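You operate a simulated robot arm through the tools that you are given. There is no shell and no other tool. Be economical: measure what you need, move in short steps, check, and stop when the job is done.

The job below is to be done with a simulated robot arm. You get a single attempt, and the scene is never put back.

TASK
Put the small sponge and the green small bowl from the top of the road side table in the brown tub.

The check looks at the end state, three seconds after you hand in, the way a careful person would. Anything else that was tipped, shoved, dropped, spilled or broken makes it a failure.

THE ROBOT
A 6-joint arm with a two-finger parallel gripper, fixed in place. Base frame: the origin is at the foot of the arm, x ahead of it, y to its left, z up; the work surface is at about z = 0.78. Units: m, degrees, N and s.
With the tool pointing down near the work surface it reaches from about 0.24 to 0.64 m from the base axis. Its first joint turns from -66.0 to 66.0 degrees. Payload 2.7 kg.
The tool frame sits at the grasp point between the pads (the TCP): z along the fingers, y along the line on which they close. The tips reach 0.023 m beyond it. Largest opening 0.094 m; finger width 0.038, thickness 0.01; the body of the gripper, 0.054 by 0.096 m, starts 0.039 m behind the TCP.
Orientation is that of the tool frame in the base frame, as a unit quaternion [x, y, z, w]. With the fingers straight down and closing along the base's y, the tool's x points along the base's -x, its y along +y and its z along -z.

THE INTERFACE
- The arm moves only by the tool send_rows. Its argument "steps" is a list of rows, each a list of 3 entries, a list of its own where there are three numbers: the shift along the base's x, y, z in m, then the turn, a rotation vector about the base's x, y, z in degrees, then the finger opening in m, from 0 to 0.094. In form: [[[tx, ty, tz], [wx, wy, wz], grip], ...]. A call has 1 to 12 rows; each row is the pose to reach, as a shift and turn from the pose commanded when the call began. Rows are played at 5 a second. More than 0.05 m and 8.6 degrees between two rows, or a gripper value outside its range, and nothing of the call is played. Where a pose cannot be reached the arm comes as near as it can. A force on the tool above 40 N (or 10 N above the force at the start of the call, whichever is more), or a blocked arm, ends the call early, and 0.2 s more pass. The fingers move at their own pace (about 0.045 m/s each) and stop on an object; they squeeze with about 23 N. The grip force told is the motor's: it shows also when the fingers shut on nothing. Time passes only in rows, and 0.2 s behind the last, so rows that repeat a pose let the fingers close. It gives the time, the measured TCP pose, the force on the tool (base axes), the opening and the grip force at its end, in the units of the frame above (readings bear some noise), and new pictures: "views" is both (left out), scene, wrist or none.
- Cameras (640 x 400 px; columns grow to the right, rows downward): "scene" is fixed at [0.0779, -0.4418, 1.3928]; the picture's right is [0.71, -0.70, 0.00], its down [-0.47, -0.48, -0.74] and it looks along [0.52, 0.53, -0.67] (base axes); focal length 324 px, centre (320, 200). "wrist" rides on the gripper at [-0.039, 0, -0.044] in the tool frame; the picture's right is [0.00, -1.00, 0.00], its down [0.97, 0.00, -0.24] and it looks along [0.24, 0.00, 0.97] (tool axes); focal length 218 px, centre (320, 200).
- pixel_to_xyz(camera, pixels): for up to 12 pixels [column, row] of the newest picture of that camera ("zoom" is the newest enlarged one), the place [x, y, z] in the base frame of the surface seen there, good to about 0.003 m. It takes no simulated time.
- zoom(camera, box): a new picture of the part [left, top, right, bottom] of that camera's present view, enlarged. It takes no simulated time.
- sign_off(): hands the job in; it is judged then, once.

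Go step by step. Measure first, check grasps and placings, and put right what went wrong. The budget is 60 turns and 120 pictures, counting those below and the enlarged ones. Unless the task says otherwise, let go and move clear before handing in, and close with one line.

The tools are called after "Request:" by a JSON object that holds its "api" and its "payload". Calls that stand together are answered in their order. send_rows: Moves the arm, as the interface text tells. Its arguments: {"type":"object","properties":{"steps":{"type":"array"},"views":{"type":"string","enum":["both","scene","wrist","none"]}},"required":["steps"]} The other tools are called the same way: pixel_to_xyz (camera, pixels) gives the place of the surface under pixels of a picture; zoom (camera, box) takes an enlarged picture of a part of a camera's view; sign_off () hands the job in.

At the start:

```text
t: 0.0
tcp_pos: [0.3392, -0.0431, 1.0504]
orientation: [0.0, 1.0, 0.0, 0.0]
contact_force: [0.3, -0.8, -0.1]
gripper_width: 0.0942
finger_force: 0.1
```

scene: 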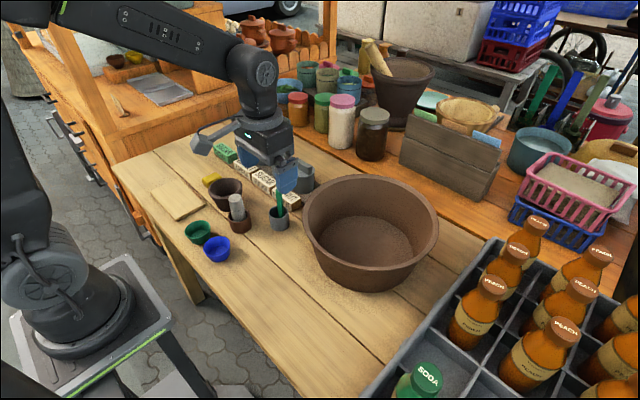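
wrist: 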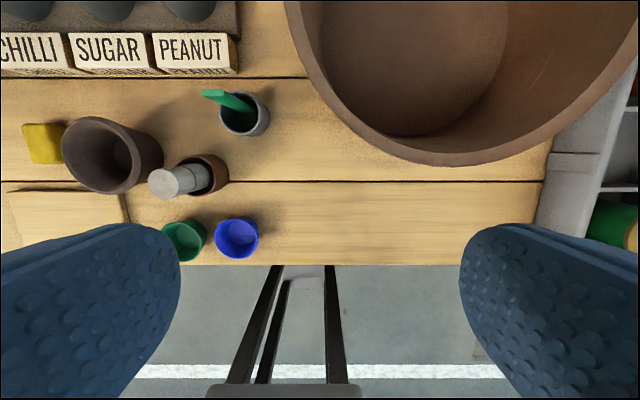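

The scene shows a green bowl near (198,232), a yellow item near (211,179), and a green item near (225,153). I'll zoom in to identify the sponge and measure.

Request:
{"api": "zoom", "payload": {"camera": "scene", "box": [140, 130, 320, 270]}}

Request:
{"api": "pixel_to_xyz", "payload": {"camera": "wrist", "pixels": [[43, 143], [26, 125], [62, 125], [30, 162], [62, 160], [184, 240], [184, 222], [205, 240], [165, 240], [237, 238], [420, 80], [420, 163]]}}

Request:
{"api": "pixel_to_xyz", "payload": {"camera": "scene", "pixels": [[211, 179], [225, 153], [198, 232], [185, 230], [211, 231], [198, 222], [304, 205], [438, 230], [370, 176], [370, 292], [370, 240], [178, 203]]}}

```text
2.86 times, centred on (230, 200) of scene
```

zoom: 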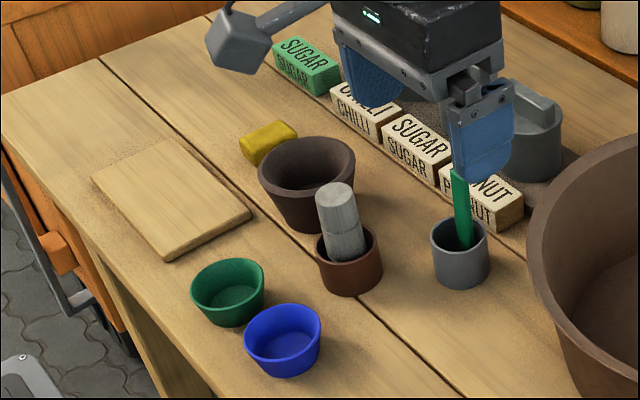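

```text
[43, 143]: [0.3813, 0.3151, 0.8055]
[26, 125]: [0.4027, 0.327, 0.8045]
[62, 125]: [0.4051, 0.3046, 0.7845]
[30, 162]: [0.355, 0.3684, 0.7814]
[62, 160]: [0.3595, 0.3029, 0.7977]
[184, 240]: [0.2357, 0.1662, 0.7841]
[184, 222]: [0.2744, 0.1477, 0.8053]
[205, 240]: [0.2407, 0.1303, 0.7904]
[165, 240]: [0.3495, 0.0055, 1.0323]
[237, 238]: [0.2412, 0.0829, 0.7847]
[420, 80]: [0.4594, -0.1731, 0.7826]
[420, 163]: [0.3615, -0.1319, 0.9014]
```

```text
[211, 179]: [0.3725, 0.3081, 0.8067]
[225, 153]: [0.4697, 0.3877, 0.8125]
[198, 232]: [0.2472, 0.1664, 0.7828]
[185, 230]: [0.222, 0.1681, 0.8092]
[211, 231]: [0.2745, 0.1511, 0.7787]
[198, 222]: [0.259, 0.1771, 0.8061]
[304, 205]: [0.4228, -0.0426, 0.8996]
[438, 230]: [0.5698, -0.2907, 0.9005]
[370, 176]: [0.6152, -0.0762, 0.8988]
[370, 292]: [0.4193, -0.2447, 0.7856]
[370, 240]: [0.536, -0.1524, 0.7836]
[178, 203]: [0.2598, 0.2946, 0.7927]
```

The sponge is the yellow block at about (0.38, 0.315), top z 0.805. The green bowl is centred at about (0.245, 0.155) with its rim at z 0.808, and the tub rim is at z 0.90, centred near (0.50, -0.165). I'll move over the sponge first.

Request:
{"api": "send_rows", "payload": {"steps": [[[0.005, 0.045, 0], [0, 0, 0], 0.094], [[0.01, 0.09, 0], [0, 0, 0], 0.094], [[0.015, 0.135, 0], [0, 0, 0], 0.094], [[0.02, 0.18, 0], [0, 0, 0], 0.094], [[0.025, 0.225, 0], [0, 0, 0], 0.094], [[0.03, 0.27, 0], [0, 0, 0], 0.094], [[0.035, 0.315, 0], [0, 0, 0], 0.094], [[0.04, 0.355, 0], [0, 0, 0], 0.094], [[0.04, 0.355, -0.04], [0, 0, 0], 0.094], [[0.04, 0.355, -0.08], [0, 0, 0], 0.094], [[0.04, 0.355, -0.08], [0, 0, 0], 0.094]]}}

```text
t: 2.4
tcp_pos: [0.3791, 0.3126, 0.9713]
orientation: [0.001, 1.0, 0.0, 0.0]
contact_force: [-0.6, 0.2, 0.3]
gripper_width: 0.0941
finger_force: 0.1
```

scene: 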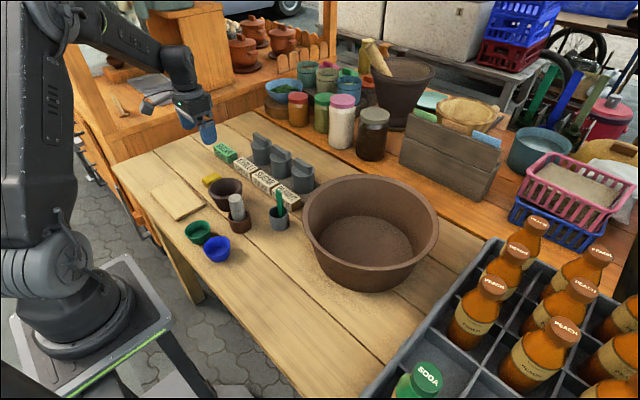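
wrist: 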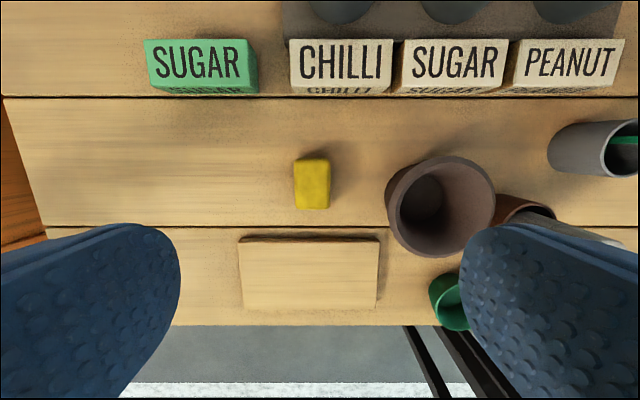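

The sponge is in view at wrist (312,183). I'll measure its edges and the neighbouring pot's near edge.

Request:
{"api": "pixel_to_xyz", "payload": {"camera": "wrist", "pixels": [[312, 183], [297, 183], [327, 175], [329, 183], [312, 161], [312, 206], [387, 205], [390, 180], [415, 160], [240, 237], [378, 240]]}}

Request:
{"api": "zoom", "payload": {"camera": "wrist", "box": [240, 140, 400, 240]}}

```text
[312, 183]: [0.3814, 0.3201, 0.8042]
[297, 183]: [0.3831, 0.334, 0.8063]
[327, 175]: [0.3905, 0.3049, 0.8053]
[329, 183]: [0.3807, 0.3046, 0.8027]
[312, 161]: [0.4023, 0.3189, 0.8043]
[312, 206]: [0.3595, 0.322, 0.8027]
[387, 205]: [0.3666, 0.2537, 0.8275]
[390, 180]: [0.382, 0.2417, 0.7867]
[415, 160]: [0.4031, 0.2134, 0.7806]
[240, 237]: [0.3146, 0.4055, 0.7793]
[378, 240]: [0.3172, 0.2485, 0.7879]
```

```text
4.00 times, centred on (320, 190) of wrist
```

zoom: 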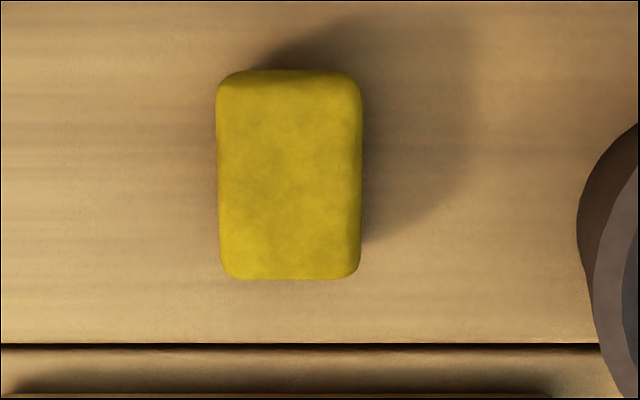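

The sponge is centred at (0.381, 0.319), 0.032 wide in y, and the pot edge is at y 0.254. I'll descend with a 0.068 opening to TCP z about 0.806 and close.

Request:
{"api": "send_rows", "payload": {"steps": [[[0.002, 0.0065, -0.04], [0, 0, 0], 0.068], [[0.002, 0.0065, -0.08], [0, 0, 0], 0.068], [[0.002, 0.0065, -0.12], [0, 0, 0], 0.068], [[0.002, 0.0065, -0.145], [0, 0, 0], 0.068], [[0.002, 0.0065, -0.158], [0, 0, 0], 0.068], [[0.002, 0.0065, -0.164], [0, 0, 0], 0.068], [[0.002, 0.0065, -0.164], [0, 0, 0], 0.068], [[0.002, 0.0065, -0.164], [0, 0, 0], 0.02], [[0.002, 0.0065, -0.164], [0, 0, 0], 0.02], [[0.002, 0.0065, -0.164], [0, 0, 0], 0.02], [[0.002, 0.0065, -0.164], [0, 0, 0], 0.02]]}}

```text
t: 4.8
tcp_pos: [0.38, 0.3185, 0.8077]
orientation: [0.0, 1.0, 0.0, -0.001]
contact_force: [0.4, 0.6, -0.3]
gripper_width: 0.0348
finger_force: 22.8
```

scene: 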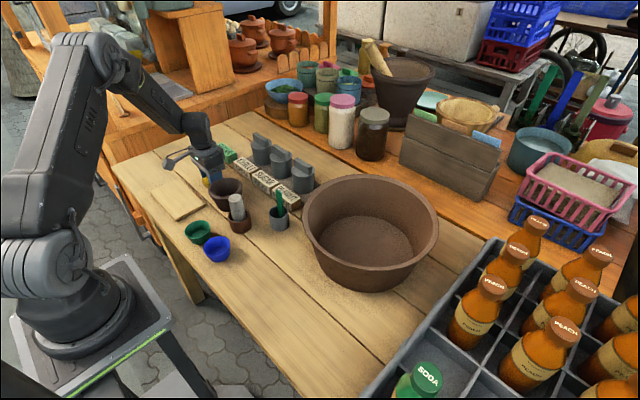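
wrist: 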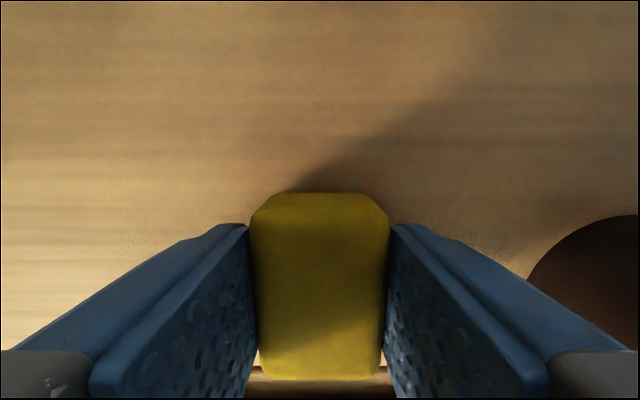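

The fingers stopped at 0.035 with 22.8 N on the sponge, so it is held. I'll lift it straight up.

Request:
{"api": "send_rows", "payload": {"steps": [[[0, 0, 0.03], [0, 0, 0], 0.02], [[0, 0, 0.07], [0, 0, 0], 0.02], [[0, 0, 0.11], [0, 0, 0], 0.02], [[0, 0, 0.15], [0, 0, 0], 0.02], [[0, 0, 0.19], [0, 0, 0], 0.02], [[0, -0.045, 0.2], [0, 0, 0], 0.02], [[0.01, -0.09, 0.2], [0, 0, 0], 0.02], [[0.02, -0.135, 0.2], [0, 0, 0], 0.02], [[0.03, -0.18, 0.2], [0, 0, 0], 0.02]], "views": "wrist"}}

```text
t: 6.8
tcp_pos: [0.4088, 0.1378, 1.0065]
orientation: [0.0, 1.0, 0.001, 0.0]
contact_force: [-0.4, -0.2, 0.4]
gripper_width: 0.0347
finger_force: 23.0
```

wrist: 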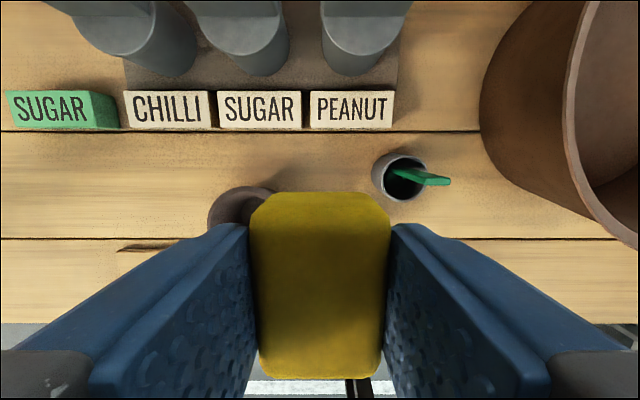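

The sponge hangs safely at z 1.006. I'll carry it over the tub to about (0.54, -0.19), keeping above the 0.90 rim.

Request:
{"api": "send_rows", "payload": {"steps": [[[0.016, -0.041, 0.01], [0, 0, 0], 0.02], [[0.032, -0.082, 0.01], [0, 0, 0], 0.02], [[0.048, -0.123, 0.01], [0, 0, 0], 0.02], [[0.064, -0.164, 0.01], [0, 0, 0], 0.02], [[0.08, -0.205, 0.01], [0, 0, 0], 0.02], [[0.096, -0.246, 0.01], [0, 0, 0], 0.02], [[0.112, -0.287, 0.01], [0, 0, 0], 0.02], [[0.13, -0.328, 0.01], [0, 0, 0], 0.02], [[0.13, -0.328, 0.01], [0, 0, 0], 0.02]]}}

```text
t: 8.8
tcp_pos: [0.5398, -0.1893, 1.017]
orientation: [0.0, 1.0, 0.0, -0.001]
contact_force: [-0.5, 0.5, -1.0]
gripper_width: 0.0347
finger_force: 23.0
```

scene: 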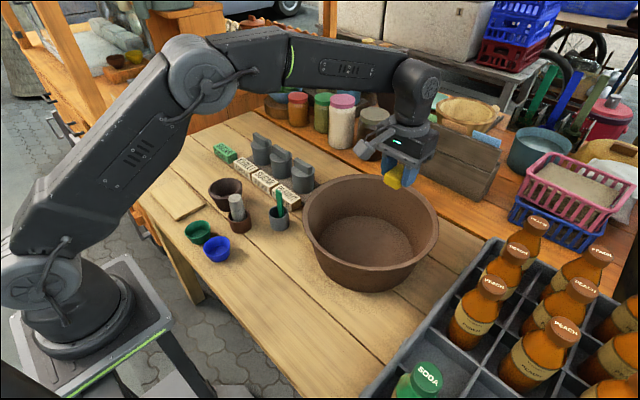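
wrist: 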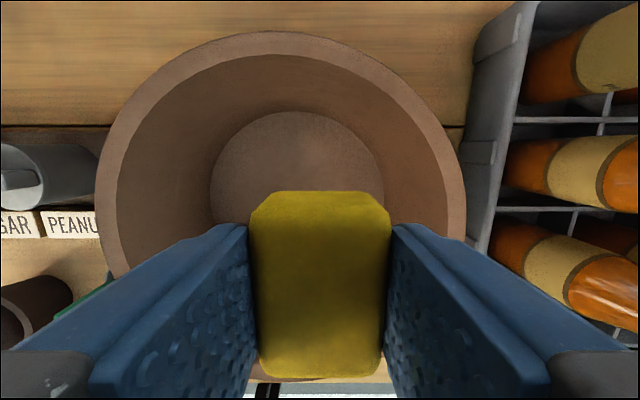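

I'm over the tub; I'll measure the floor and rim extents before lowering.

Request:
{"api": "pixel_to_xyz", "payload": {"camera": "wrist", "pixels": [[295, 125], [215, 185], [382, 175], [295, 112], [300, 50], [110, 180], [455, 180], [450, 150]]}}

Request:
{"api": "pixel_to_xyz", "payload": {"camera": "scene", "pixels": [[370, 240], [322, 240], [415, 245], [370, 218], [365, 262], [340, 270], [312, 215]]}}

```text
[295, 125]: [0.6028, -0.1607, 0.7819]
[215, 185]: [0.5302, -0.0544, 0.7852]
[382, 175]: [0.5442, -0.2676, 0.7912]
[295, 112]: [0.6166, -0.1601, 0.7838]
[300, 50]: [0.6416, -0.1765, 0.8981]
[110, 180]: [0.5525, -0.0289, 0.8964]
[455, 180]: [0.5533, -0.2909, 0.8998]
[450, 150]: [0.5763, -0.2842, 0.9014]
```

```text
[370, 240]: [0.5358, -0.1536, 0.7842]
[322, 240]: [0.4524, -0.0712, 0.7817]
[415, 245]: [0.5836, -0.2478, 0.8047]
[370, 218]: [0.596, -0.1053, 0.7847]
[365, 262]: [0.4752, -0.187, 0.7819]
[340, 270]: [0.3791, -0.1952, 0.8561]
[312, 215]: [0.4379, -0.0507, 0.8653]
```

The tub floor is centred at about (0.51, -0.16), radius about 0.105, z 0.783. The sponge fits here, so I'll lower it to TCP z about 0.814, open modestly and rise.

Request:
{"api": "send_rows", "payload": {"steps": [[[-0.005, 0.005, -0.045], [0, 0, 0], 0.02], [[-0.005, 0.005, -0.09], [0, 0, 0], 0.02], [[-0.005, 0.005, -0.13], [0, 0, 0], 0.02], [[-0.005, 0.005, -0.165], [0, 0, 0], 0.02], [[-0.005, 0.005, -0.19], [0, 0, 0], 0.02], [[-0.005, 0.005, -0.202], [0, 0, 0], 0.02], [[-0.005, 0.005, -0.202], [0, 0, 0], 0.02], [[-0.005, 0.005, -0.202], [0, 0, 0], 0.06], [[-0.005, 0.005, -0.202], [0, 0, 0], 0.06], [[-0.005, 0.005, -0.202], [0, 0, 0], 0.06]], "views": "wrist"}}

Request:
{"api": "send_rows", "payload": {"steps": [[[0, 0, 0.04], [0, 0, 0], 0.06], [[0, 0, 0.08], [0, 0, 0], 0.06], [[0, 0, 0.12], [0, 0, 0], 0.06], [[0, 0, 0.16], [0, 0, 0], 0.06], [[0, 0, 0.2], [0, 0, 0], 0.06], [[0, 0, 0.22], [0, 0, 0], 0.06]]}}

```text
t: 11.0
tcp_pos: [0.536, -0.1833, 0.8158]
orientation: [0.0, 1.0, 0.0, 0.0]
contact_force: [0.7, -0.7, 0.4]
gripper_width: 0.0599
finger_force: 0.1
```

wrist: 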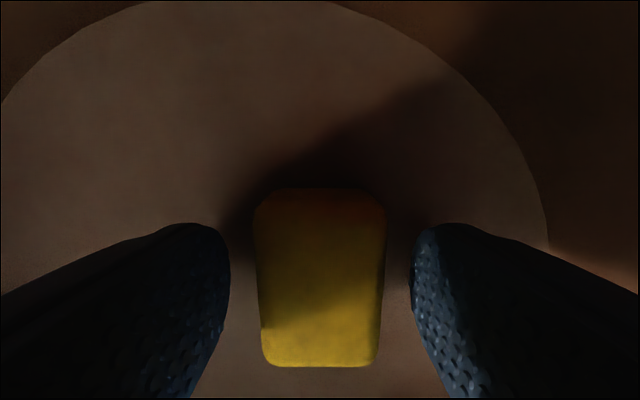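

```text
t: 12.4
tcp_pos: [0.5343, -0.1848, 1.0365]
orientation: [0.0, 1.0, 0.0, -0.001]
contact_force: [0.1, 0.4, -0.1]
gripper_width: 0.0601
finger_force: 0.0
```

scene: 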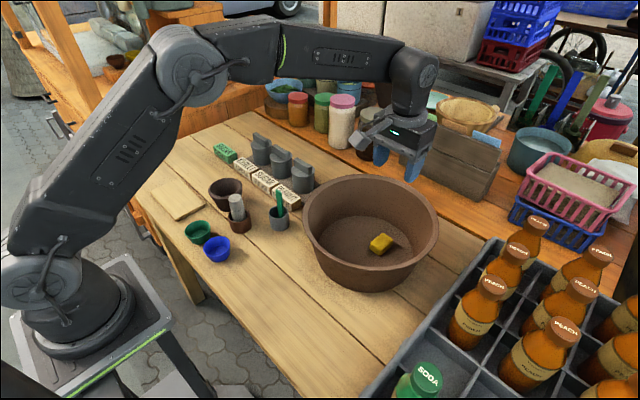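
wrist: 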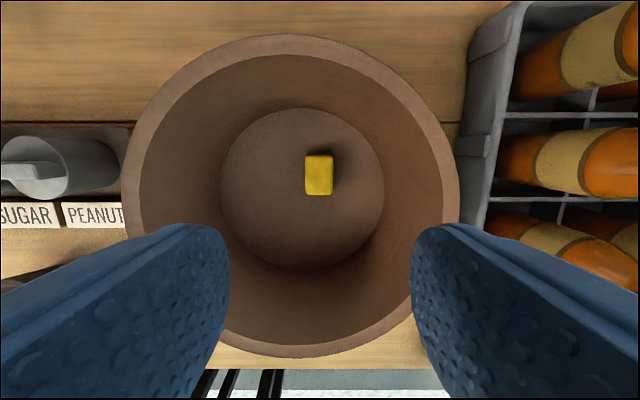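

The sponge lies on the tub floor (scene (381,243)). Next I'll travel over to the green bowl.

Request:
{"api": "send_rows", "payload": {"steps": [[[-0.0285, 0.034, 0], [0, 0, 0], 0.08], [[-0.057, 0.068, 0], [0, 0, 0], 0.08], [[-0.0855, 0.102, 0], [0, 0, 0], 0.08], [[-0.114, 0.136, 0], [0, 0, 0], 0.08], [[-0.1425, 0.17, 0], [0, 0, 0], 0.08], [[-0.171, 0.204, 0], [0, 0, 0], 0.08], [[-0.1995, 0.238, 0], [0, 0, 0], 0.08], [[-0.228, 0.272, 0], [0, 0, 0], 0.08], [[-0.2565, 0.306, 0], [0, 0, 0], 0.08], [[-0.285, 0.34, 0], [0, 0, 0], 0.08], [[-0.285, 0.34, -0.04], [0, 0, 0], 0.08], [[-0.285, 0.34, -0.07], [0, 0, 0], 0.08]]}}

Request:
{"api": "zoom", "payload": {"camera": "scene", "box": [160, 190, 260, 280]}}

```text
t: 15.0
tcp_pos: [0.2504, 0.1568, 0.9662]
orientation: [0.0, 1.0, 0.0, 0.0]
contact_force: [0.2, -0.9, -0.7]
gripper_width: 0.0799
finger_force: 0.0
```

scene: 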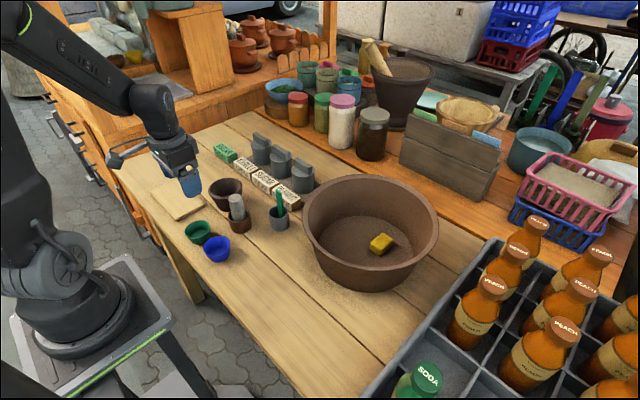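
wrist: 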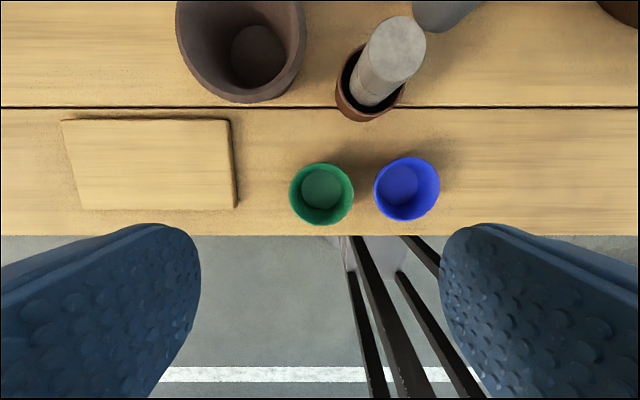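

```text
4.44 times, centred on (210, 235) of scene
```

zoom: 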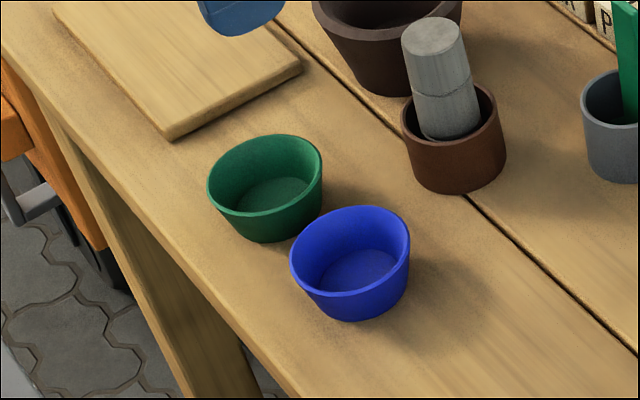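

Request:
{"api": "pixel_to_xyz", "payload": {"camera": "wrist", "pixels": [[290, 193], [352, 193], [321, 164], [321, 222], [322, 188], [375, 188], [439, 186], [408, 159], [230, 180], [321, 232], [360, 115], [255, 100]]}}

Request:
{"api": "zoom", "payload": {"camera": "wrist", "box": [240, 130, 448, 260]}}

```text
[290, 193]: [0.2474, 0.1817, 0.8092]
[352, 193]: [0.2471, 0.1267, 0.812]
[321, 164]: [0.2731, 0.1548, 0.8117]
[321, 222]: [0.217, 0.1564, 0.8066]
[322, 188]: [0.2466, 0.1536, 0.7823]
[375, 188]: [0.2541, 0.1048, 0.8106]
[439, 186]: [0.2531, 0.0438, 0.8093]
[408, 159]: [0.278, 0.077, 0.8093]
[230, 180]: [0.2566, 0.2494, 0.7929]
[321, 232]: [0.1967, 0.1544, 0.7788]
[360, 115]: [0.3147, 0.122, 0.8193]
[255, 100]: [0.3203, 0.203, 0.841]
```

```text
3.08 times, centred on (344, 195) of wrist
```

zoom: 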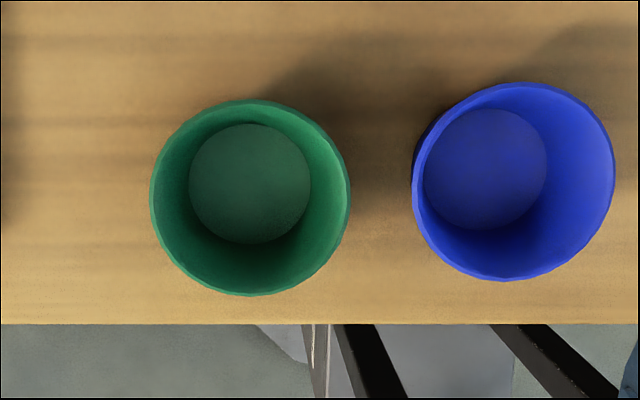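

The green bowl is centred at (0.2455, 0.1545), diameter 0.056, with its rim at z 0.811. The blue bowl is only about 2 cm away in y, so I plan to turn the gripper to close along x. I'll check the heights of the mortar, pestle and pot first.

Request:
{"api": "pixel_to_xyz", "payload": {"camera": "wrist", "pixels": [[395, 50], [370, 90], [342, 100], [370, 118], [405, 75], [375, 25], [240, 97], [270, 99], [300, 60]]}}

Request:
{"api": "pixel_to_xyz", "payload": {"camera": "scene", "pixels": [[237, 197], [232, 201], [235, 222], [229, 220], [212, 190], [239, 232], [216, 200]]}}

```text
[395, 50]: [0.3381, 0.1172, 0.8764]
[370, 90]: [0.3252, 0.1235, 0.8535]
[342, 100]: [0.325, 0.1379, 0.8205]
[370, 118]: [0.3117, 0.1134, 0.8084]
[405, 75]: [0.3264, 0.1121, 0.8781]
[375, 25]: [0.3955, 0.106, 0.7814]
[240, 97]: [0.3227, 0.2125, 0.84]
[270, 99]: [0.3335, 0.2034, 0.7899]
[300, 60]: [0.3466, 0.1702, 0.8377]
```

```text
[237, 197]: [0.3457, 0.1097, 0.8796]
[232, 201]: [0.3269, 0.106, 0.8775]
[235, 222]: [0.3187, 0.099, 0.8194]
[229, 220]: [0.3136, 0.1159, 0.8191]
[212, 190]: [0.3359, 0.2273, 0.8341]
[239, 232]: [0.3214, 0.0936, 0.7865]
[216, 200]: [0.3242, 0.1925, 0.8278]
```

The mortar starts at x 0.311 and the pestle at 0.322, so a gripper turned 90° (reaching x 0.294) clears them. I'll turn +90° about z at this height while centring on the bowl.

Request:
{"api": "send_rows", "payload": {"steps": [[[0, 0, 0], [0, 0, 8.2], 0.08], [[0, 0, 0], [0, 0, 16.4], 0.08], [[-0.001, 0, 0], [0, 0, 24.6], 0.08], [[-0.002, 0, 0], [0, 0, 32.8], 0.08], [[-0.003, 0, 0], [0, 0, 41], 0.08], [[-0.004, -0.001, 0], [0, 0, 49.2], 0.08], [[-0.005, -0.002, 0], [0, 0, 57.4], 0.08], [[-0.005, -0.002, 0], [0, 0, 65.6], 0.08], [[-0.005, -0.002, 0], [0, 0, 73.8], 0.08], [[-0.005, -0.002, 0], [0, 0, 82], 0.08], [[-0.005, -0.002, 0], [0, 0, 90], 0.08], [[-0.005, -0.002, 0], [0, 0, 90], 0.08]]}}

```text
t: 17.6
tcp_pos: [0.2454, 0.1521, 0.9661]
orientation: [0.708, -0.707, 0.0, -0.001]
contact_force: [-0.8, 0.9, 0.4]
gripper_width: 0.0801
finger_force: 0.1
```

scene: 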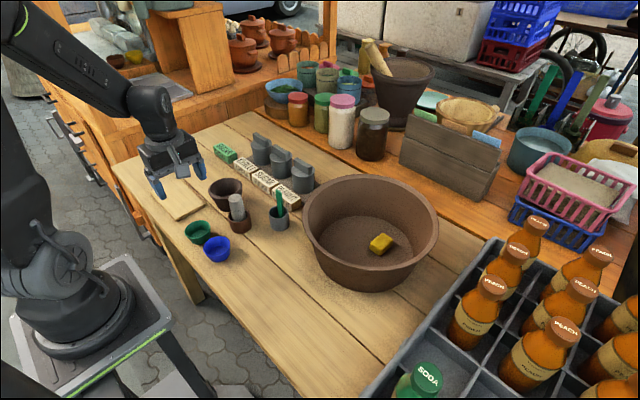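
wrist: 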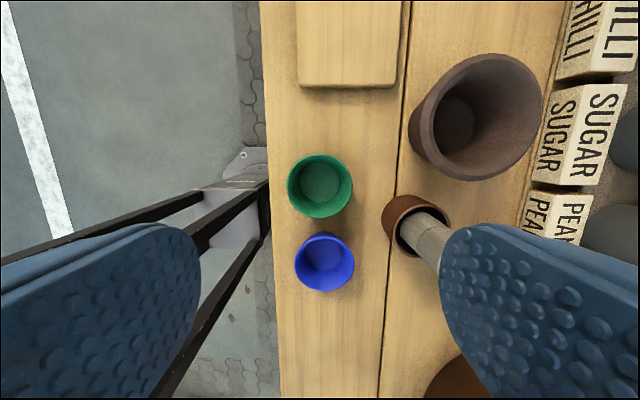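

The bowl is centred between the fingers (wrist (320,186)) after the turn. I'll descend part way and look.

Request:
{"api": "send_rows", "payload": {"steps": [[[0, 0.001, -0.04], [0, 0, 0], 0.078], [[0, 0.002, -0.07], [0, 0, 0], 0.078], [[0, 0.002, -0.1], [0, 0, 0], 0.078], [[0, 0.002, -0.115], [0, 0, 0], 0.078], [[0, 0.002, -0.115], [0, 0, 0], 0.078]]}}

Request:
{"api": "zoom", "payload": {"camera": "scene", "box": [150, 180, 260, 270]}}

```text
t: 18.8
tcp_pos: [0.2467, 0.1557, 0.8496]
orientation: [-0.707, 0.707, 0.0, 0.0]
contact_force: [0.0, 0.4, 0.5]
gripper_width: 0.0779
finger_force: 0.0
```

scene: 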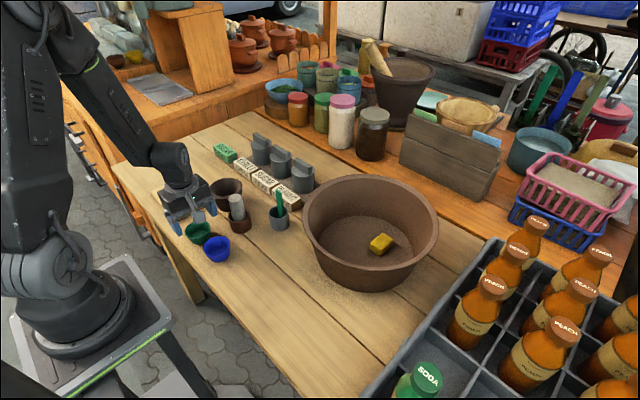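
wrist: 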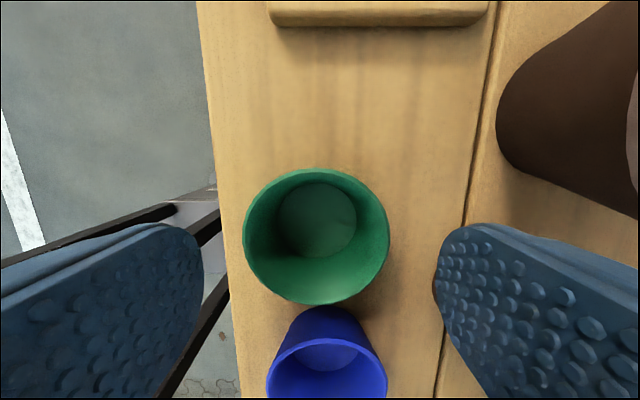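

```text
4.44 times, centred on (205, 225) of scene
```

zoom: 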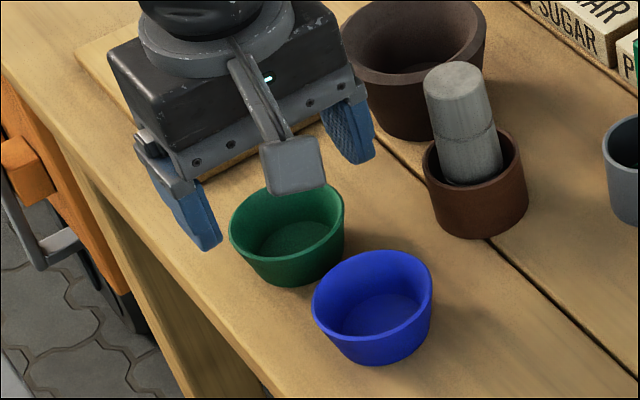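

The bowl sits between the fingers, but the grey bracket on the gripper's -y side hangs above the blue bowl. I'll measure its lowest point.

Request:
{"api": "pixel_to_xyz", "payload": {"camera": "zoom", "pixels": [[268, 190], [295, 190], [322, 180], [265, 150], [318, 140], [345, 290], [375, 255], [205, 240], [360, 155], [310, 190]]}}

Request:
{"api": "pixel_to_xyz", "payload": {"camera": "wrist", "pixels": [[245, 235], [388, 235], [316, 168], [316, 303], [330, 342], [330, 310]]}}

```text
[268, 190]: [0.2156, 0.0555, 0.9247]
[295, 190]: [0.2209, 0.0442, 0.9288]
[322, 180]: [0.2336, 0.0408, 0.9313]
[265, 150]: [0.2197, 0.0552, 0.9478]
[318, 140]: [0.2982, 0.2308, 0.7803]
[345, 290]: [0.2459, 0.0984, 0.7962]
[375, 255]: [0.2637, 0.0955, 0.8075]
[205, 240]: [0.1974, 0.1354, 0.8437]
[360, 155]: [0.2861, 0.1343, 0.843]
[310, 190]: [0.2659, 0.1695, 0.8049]
```

```text
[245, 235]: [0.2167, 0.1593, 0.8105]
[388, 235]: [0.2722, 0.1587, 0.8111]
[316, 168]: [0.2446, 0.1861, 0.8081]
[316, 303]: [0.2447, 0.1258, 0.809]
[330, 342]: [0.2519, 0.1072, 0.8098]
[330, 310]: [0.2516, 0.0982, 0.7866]
```

The bracket bottom is at z 0.925, so it stays well above the blue bowl. The bowl centre is (0.2445, 0.156); I'll descend 0.04 and close.

Request:
{"api": "send_rows", "payload": {"steps": [[[-0.0015, 0, -0.02], [0, 0, 0], 0.078], [[-0.0015, 0, -0.034], [0, 0, 0], 0.078], [[-0.0015, 0, -0.041], [0, 0, 0], 0.078], [[-0.0015, 0, -0.041], [0, 0, 0], 0.07], [[-0.0015, 0, -0.041], [0, 0, 0], 0.062], [[-0.0015, 0, -0.041], [0, 0, 0], 0.045], [[-0.0015, 0, -0.041], [0, 0, 0], 0.045], [[-0.0015, 0, -0.041], [0, 0, 0], 0.045]]}}

```text
t: 20.6
tcp_pos: [0.2436, 0.1549, 0.8096]
orientation: [-0.707, 0.707, 0.0, 0.0]
contact_force: [0.9, 0.1, -0.5]
gripper_width: 0.0607
finger_force: 23.2
```

scene: 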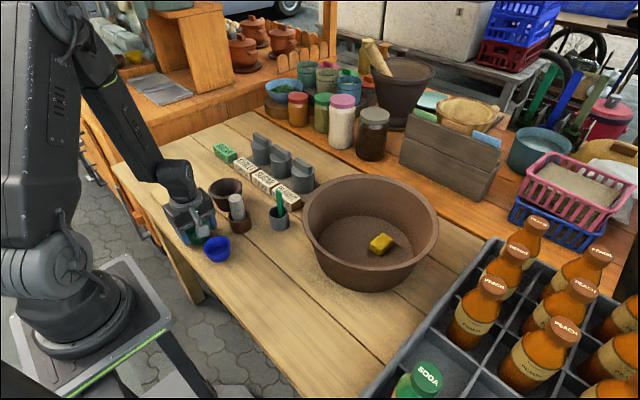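
wrist: 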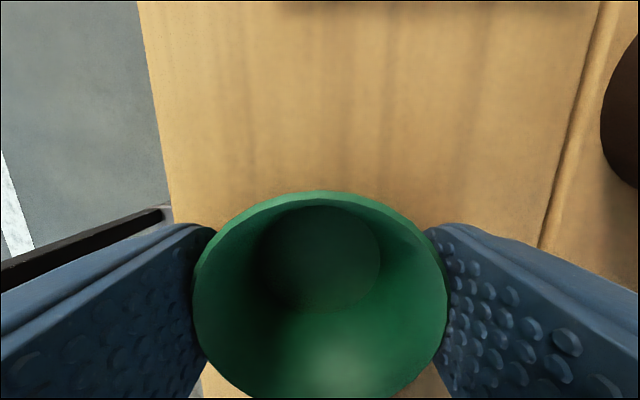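

The fingers hold the bowl's rim at 0.061 with 23 N. I'll lift straight up.

Request:
{"api": "send_rows", "payload": {"steps": [[[0, 0, 0.02], [0, 0, 0], 0.045], [[0, 0, 0.05], [0, 0, 0], 0.045], [[0, 0, 0.09], [0, 0, 0], 0.045], [[0, 0, 0.13], [0, 0, 0], 0.045], [[0, 0, 0.17], [0, 0, 0], 0.045], [[0, 0, 0.21], [0, 0, 0], 0.045]]}}

```text
t: 22.0
tcp_pos: [0.2449, 0.1572, 1.0225]
orientation: [-0.706, 0.708, -0.001, 0.0]
contact_force: [0.1, -1.3, 0.2]
gripper_width: 0.0607
finger_force: 22.4
```

scene: 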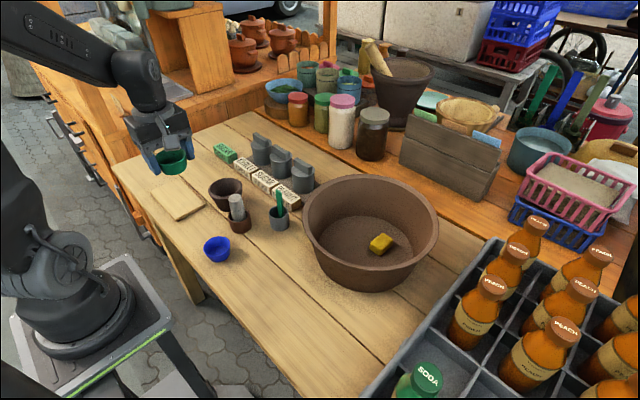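
wrist: 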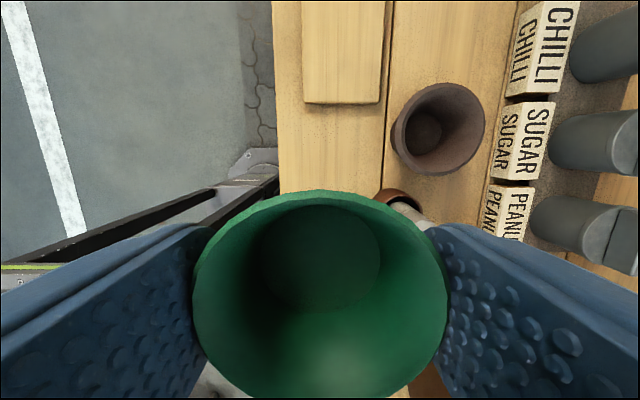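

The bowl is held and clear, and the blue bowl is undisturbed. I'll keep this orientation so the bracket stays inside the tub, and carry the bowl to about (0.475, -0.115) above the tub.

Request:
{"api": "send_rows", "payload": {"steps": [[[0.021, -0.025, 0.005], [0, 0, 0], 0.045], [[0.042, -0.05, 0.01], [0, 0, 0], 0.045], [[0.063, -0.075, 0.01], [0, 0, 0], 0.045], [[0.084, -0.1, 0.01], [0, 0, 0], 0.045], [[0.105, -0.125, 0.01], [0, 0, 0], 0.045], [[0.126, -0.15, 0.01], [0, 0, 0], 0.045], [[0.147, -0.175, 0.01], [0, 0, 0], 0.045], [[0.168, -0.2, 0.01], [0, 0, 0], 0.045], [[0.189, -0.225, 0.01], [0, 0, 0], 0.045], [[0.21, -0.25, 0.01], [0, 0, 0], 0.045], [[0.23, -0.271, 0.01], [0, 0, 0], 0.045], [[0.23, -0.271, 0.01], [0, 0, 0], 0.045]]}}

```text
t: 24.6
tcp_pos: [0.4727, -0.1182, 1.0294]
orientation: [-0.706, 0.708, 0.0, 0.001]
contact_force: [-0.6, 0.1, 0.0]
gripper_width: 0.0604
finger_force: 22.5
```

scene: 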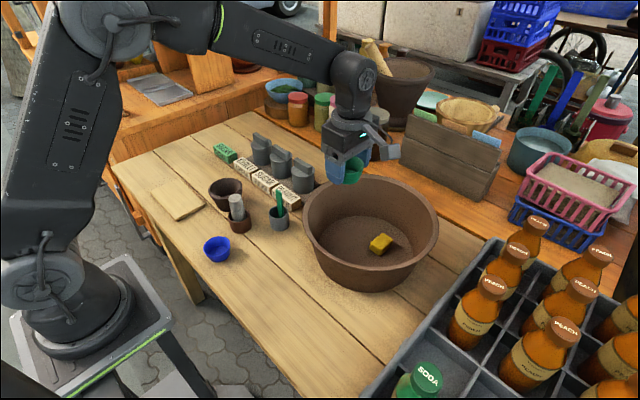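
wrist: 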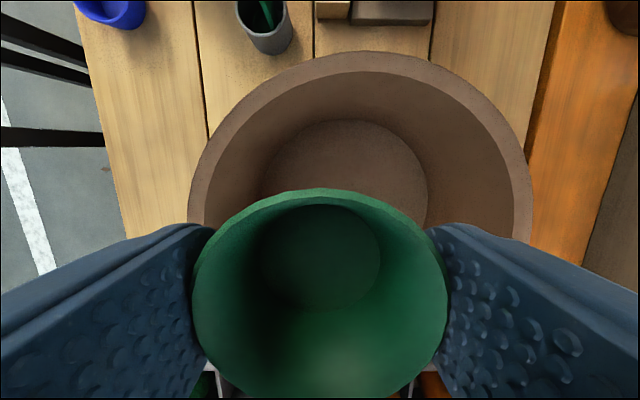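

The orientation held at (0.473, -0.118). I'll lower to TCP z about 0.815, so the bowl base meets the tub floor, watching force.

Request:
{"api": "send_rows", "payload": {"steps": [[[0, 0, -0.045], [0, 0, 0], 0.045], [[0, 0, -0.085], [0, 0, 0], 0.045], [[0, 0, -0.12], [0, 0, 0], 0.045], [[0, 0, -0.15], [0, 0, 0], 0.045], [[0, 0, -0.175], [0, 0, 0], 0.045], [[0, 0, -0.195], [0, 0, 0], 0.045], [[0, 0, -0.207], [0, 0, 0], 0.045], [[0, 0, -0.213], [0, 0, 0], 0.045], [[0, 0, -0.213], [0, 0, 0], 0.045]]}}

```text
t: 26.6
tcp_pos: [0.4746, -0.1156, 0.8153]
orientation: [0.707, -0.707, 0.001, 0.0]
contact_force: [0.2, 0.4, -0.5]
gripper_width: 0.0605
finger_force: 23.2
```

scene: 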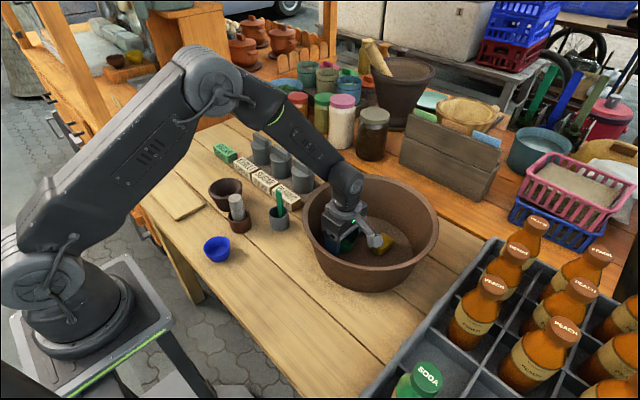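
wrist: 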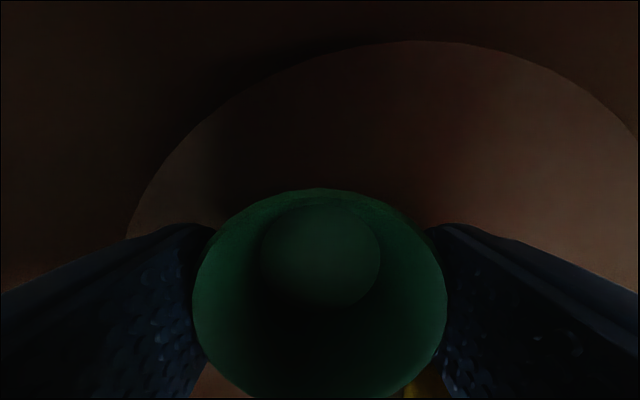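

The bowl is at floor height with no collision force. I'll open to 0.078 and rise.

Request:
{"api": "send_rows", "payload": {"steps": [[[0, 0, -0.001], [0, 0, 0], 0.066], [[0, 0, -0.001], [0, 0, 0], 0.076], [[0, 0, -0.001], [0, 0, 0], 0.076], [[0, 0, -0.001], [0, 0, 0], 0.076], [[0, 0, 0.03], [0, 0, 0], 0.076], [[0, 0, 0.07], [0, 0, 0], 0.076], [[0, 0, 0.11], [0, 0, 0], 0.076], [[0, 0, 0.15], [0, 0, 0], 0.076], [[0, 0, 0.19], [0, 0, 0], 0.076], [[0, 0, 0.23], [0, 0, 0], 0.076]]}}

Request:
{"api": "zoom", "payload": {"camera": "scene", "box": [290, 160, 450, 300]}}

```text
t: 28.8
tcp_pos: [0.475, -0.1126, 1.0461]
orientation: [-0.707, 0.707, 0.001, 0.0]
contact_force: [-0.5, 0.5, -0.9]
gripper_width: 0.0761
finger_force: 0.0
```

scene: 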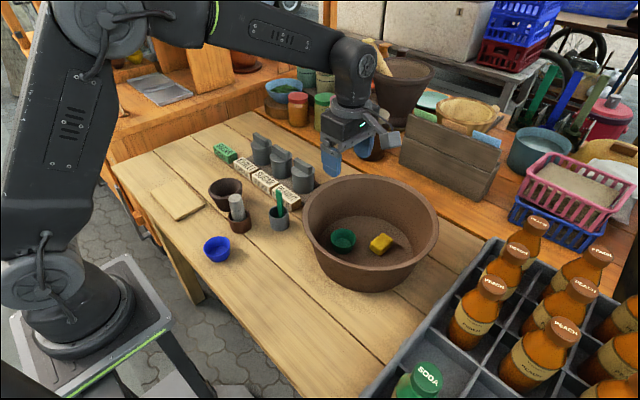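
wrist: 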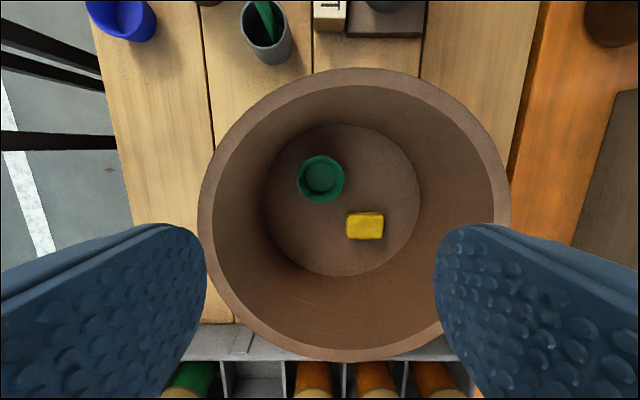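

```text
2.86 times, centred on (370, 230) of scene
```

zoom: 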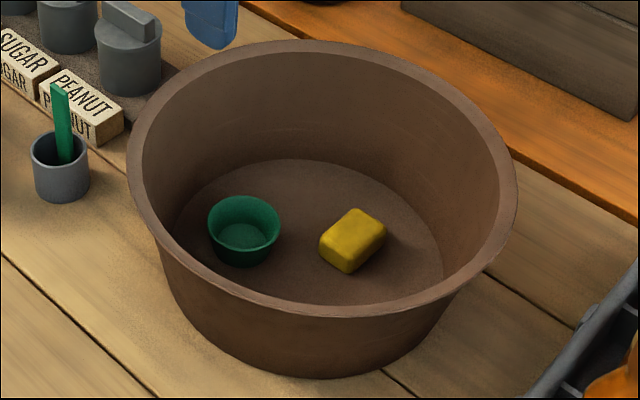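

The bowl stands upright and the sponge lies flat inside the tub. Everything else looks untouched and the gripper is clear at z 1.046, so I'll hand in.

Request:
{"api": "sign_off", "payload": {}}

```text
The job is handed in.
```

The small sponge and the green small bowl are both in the brown tub, and the last pictures showed nothing else disturbed.
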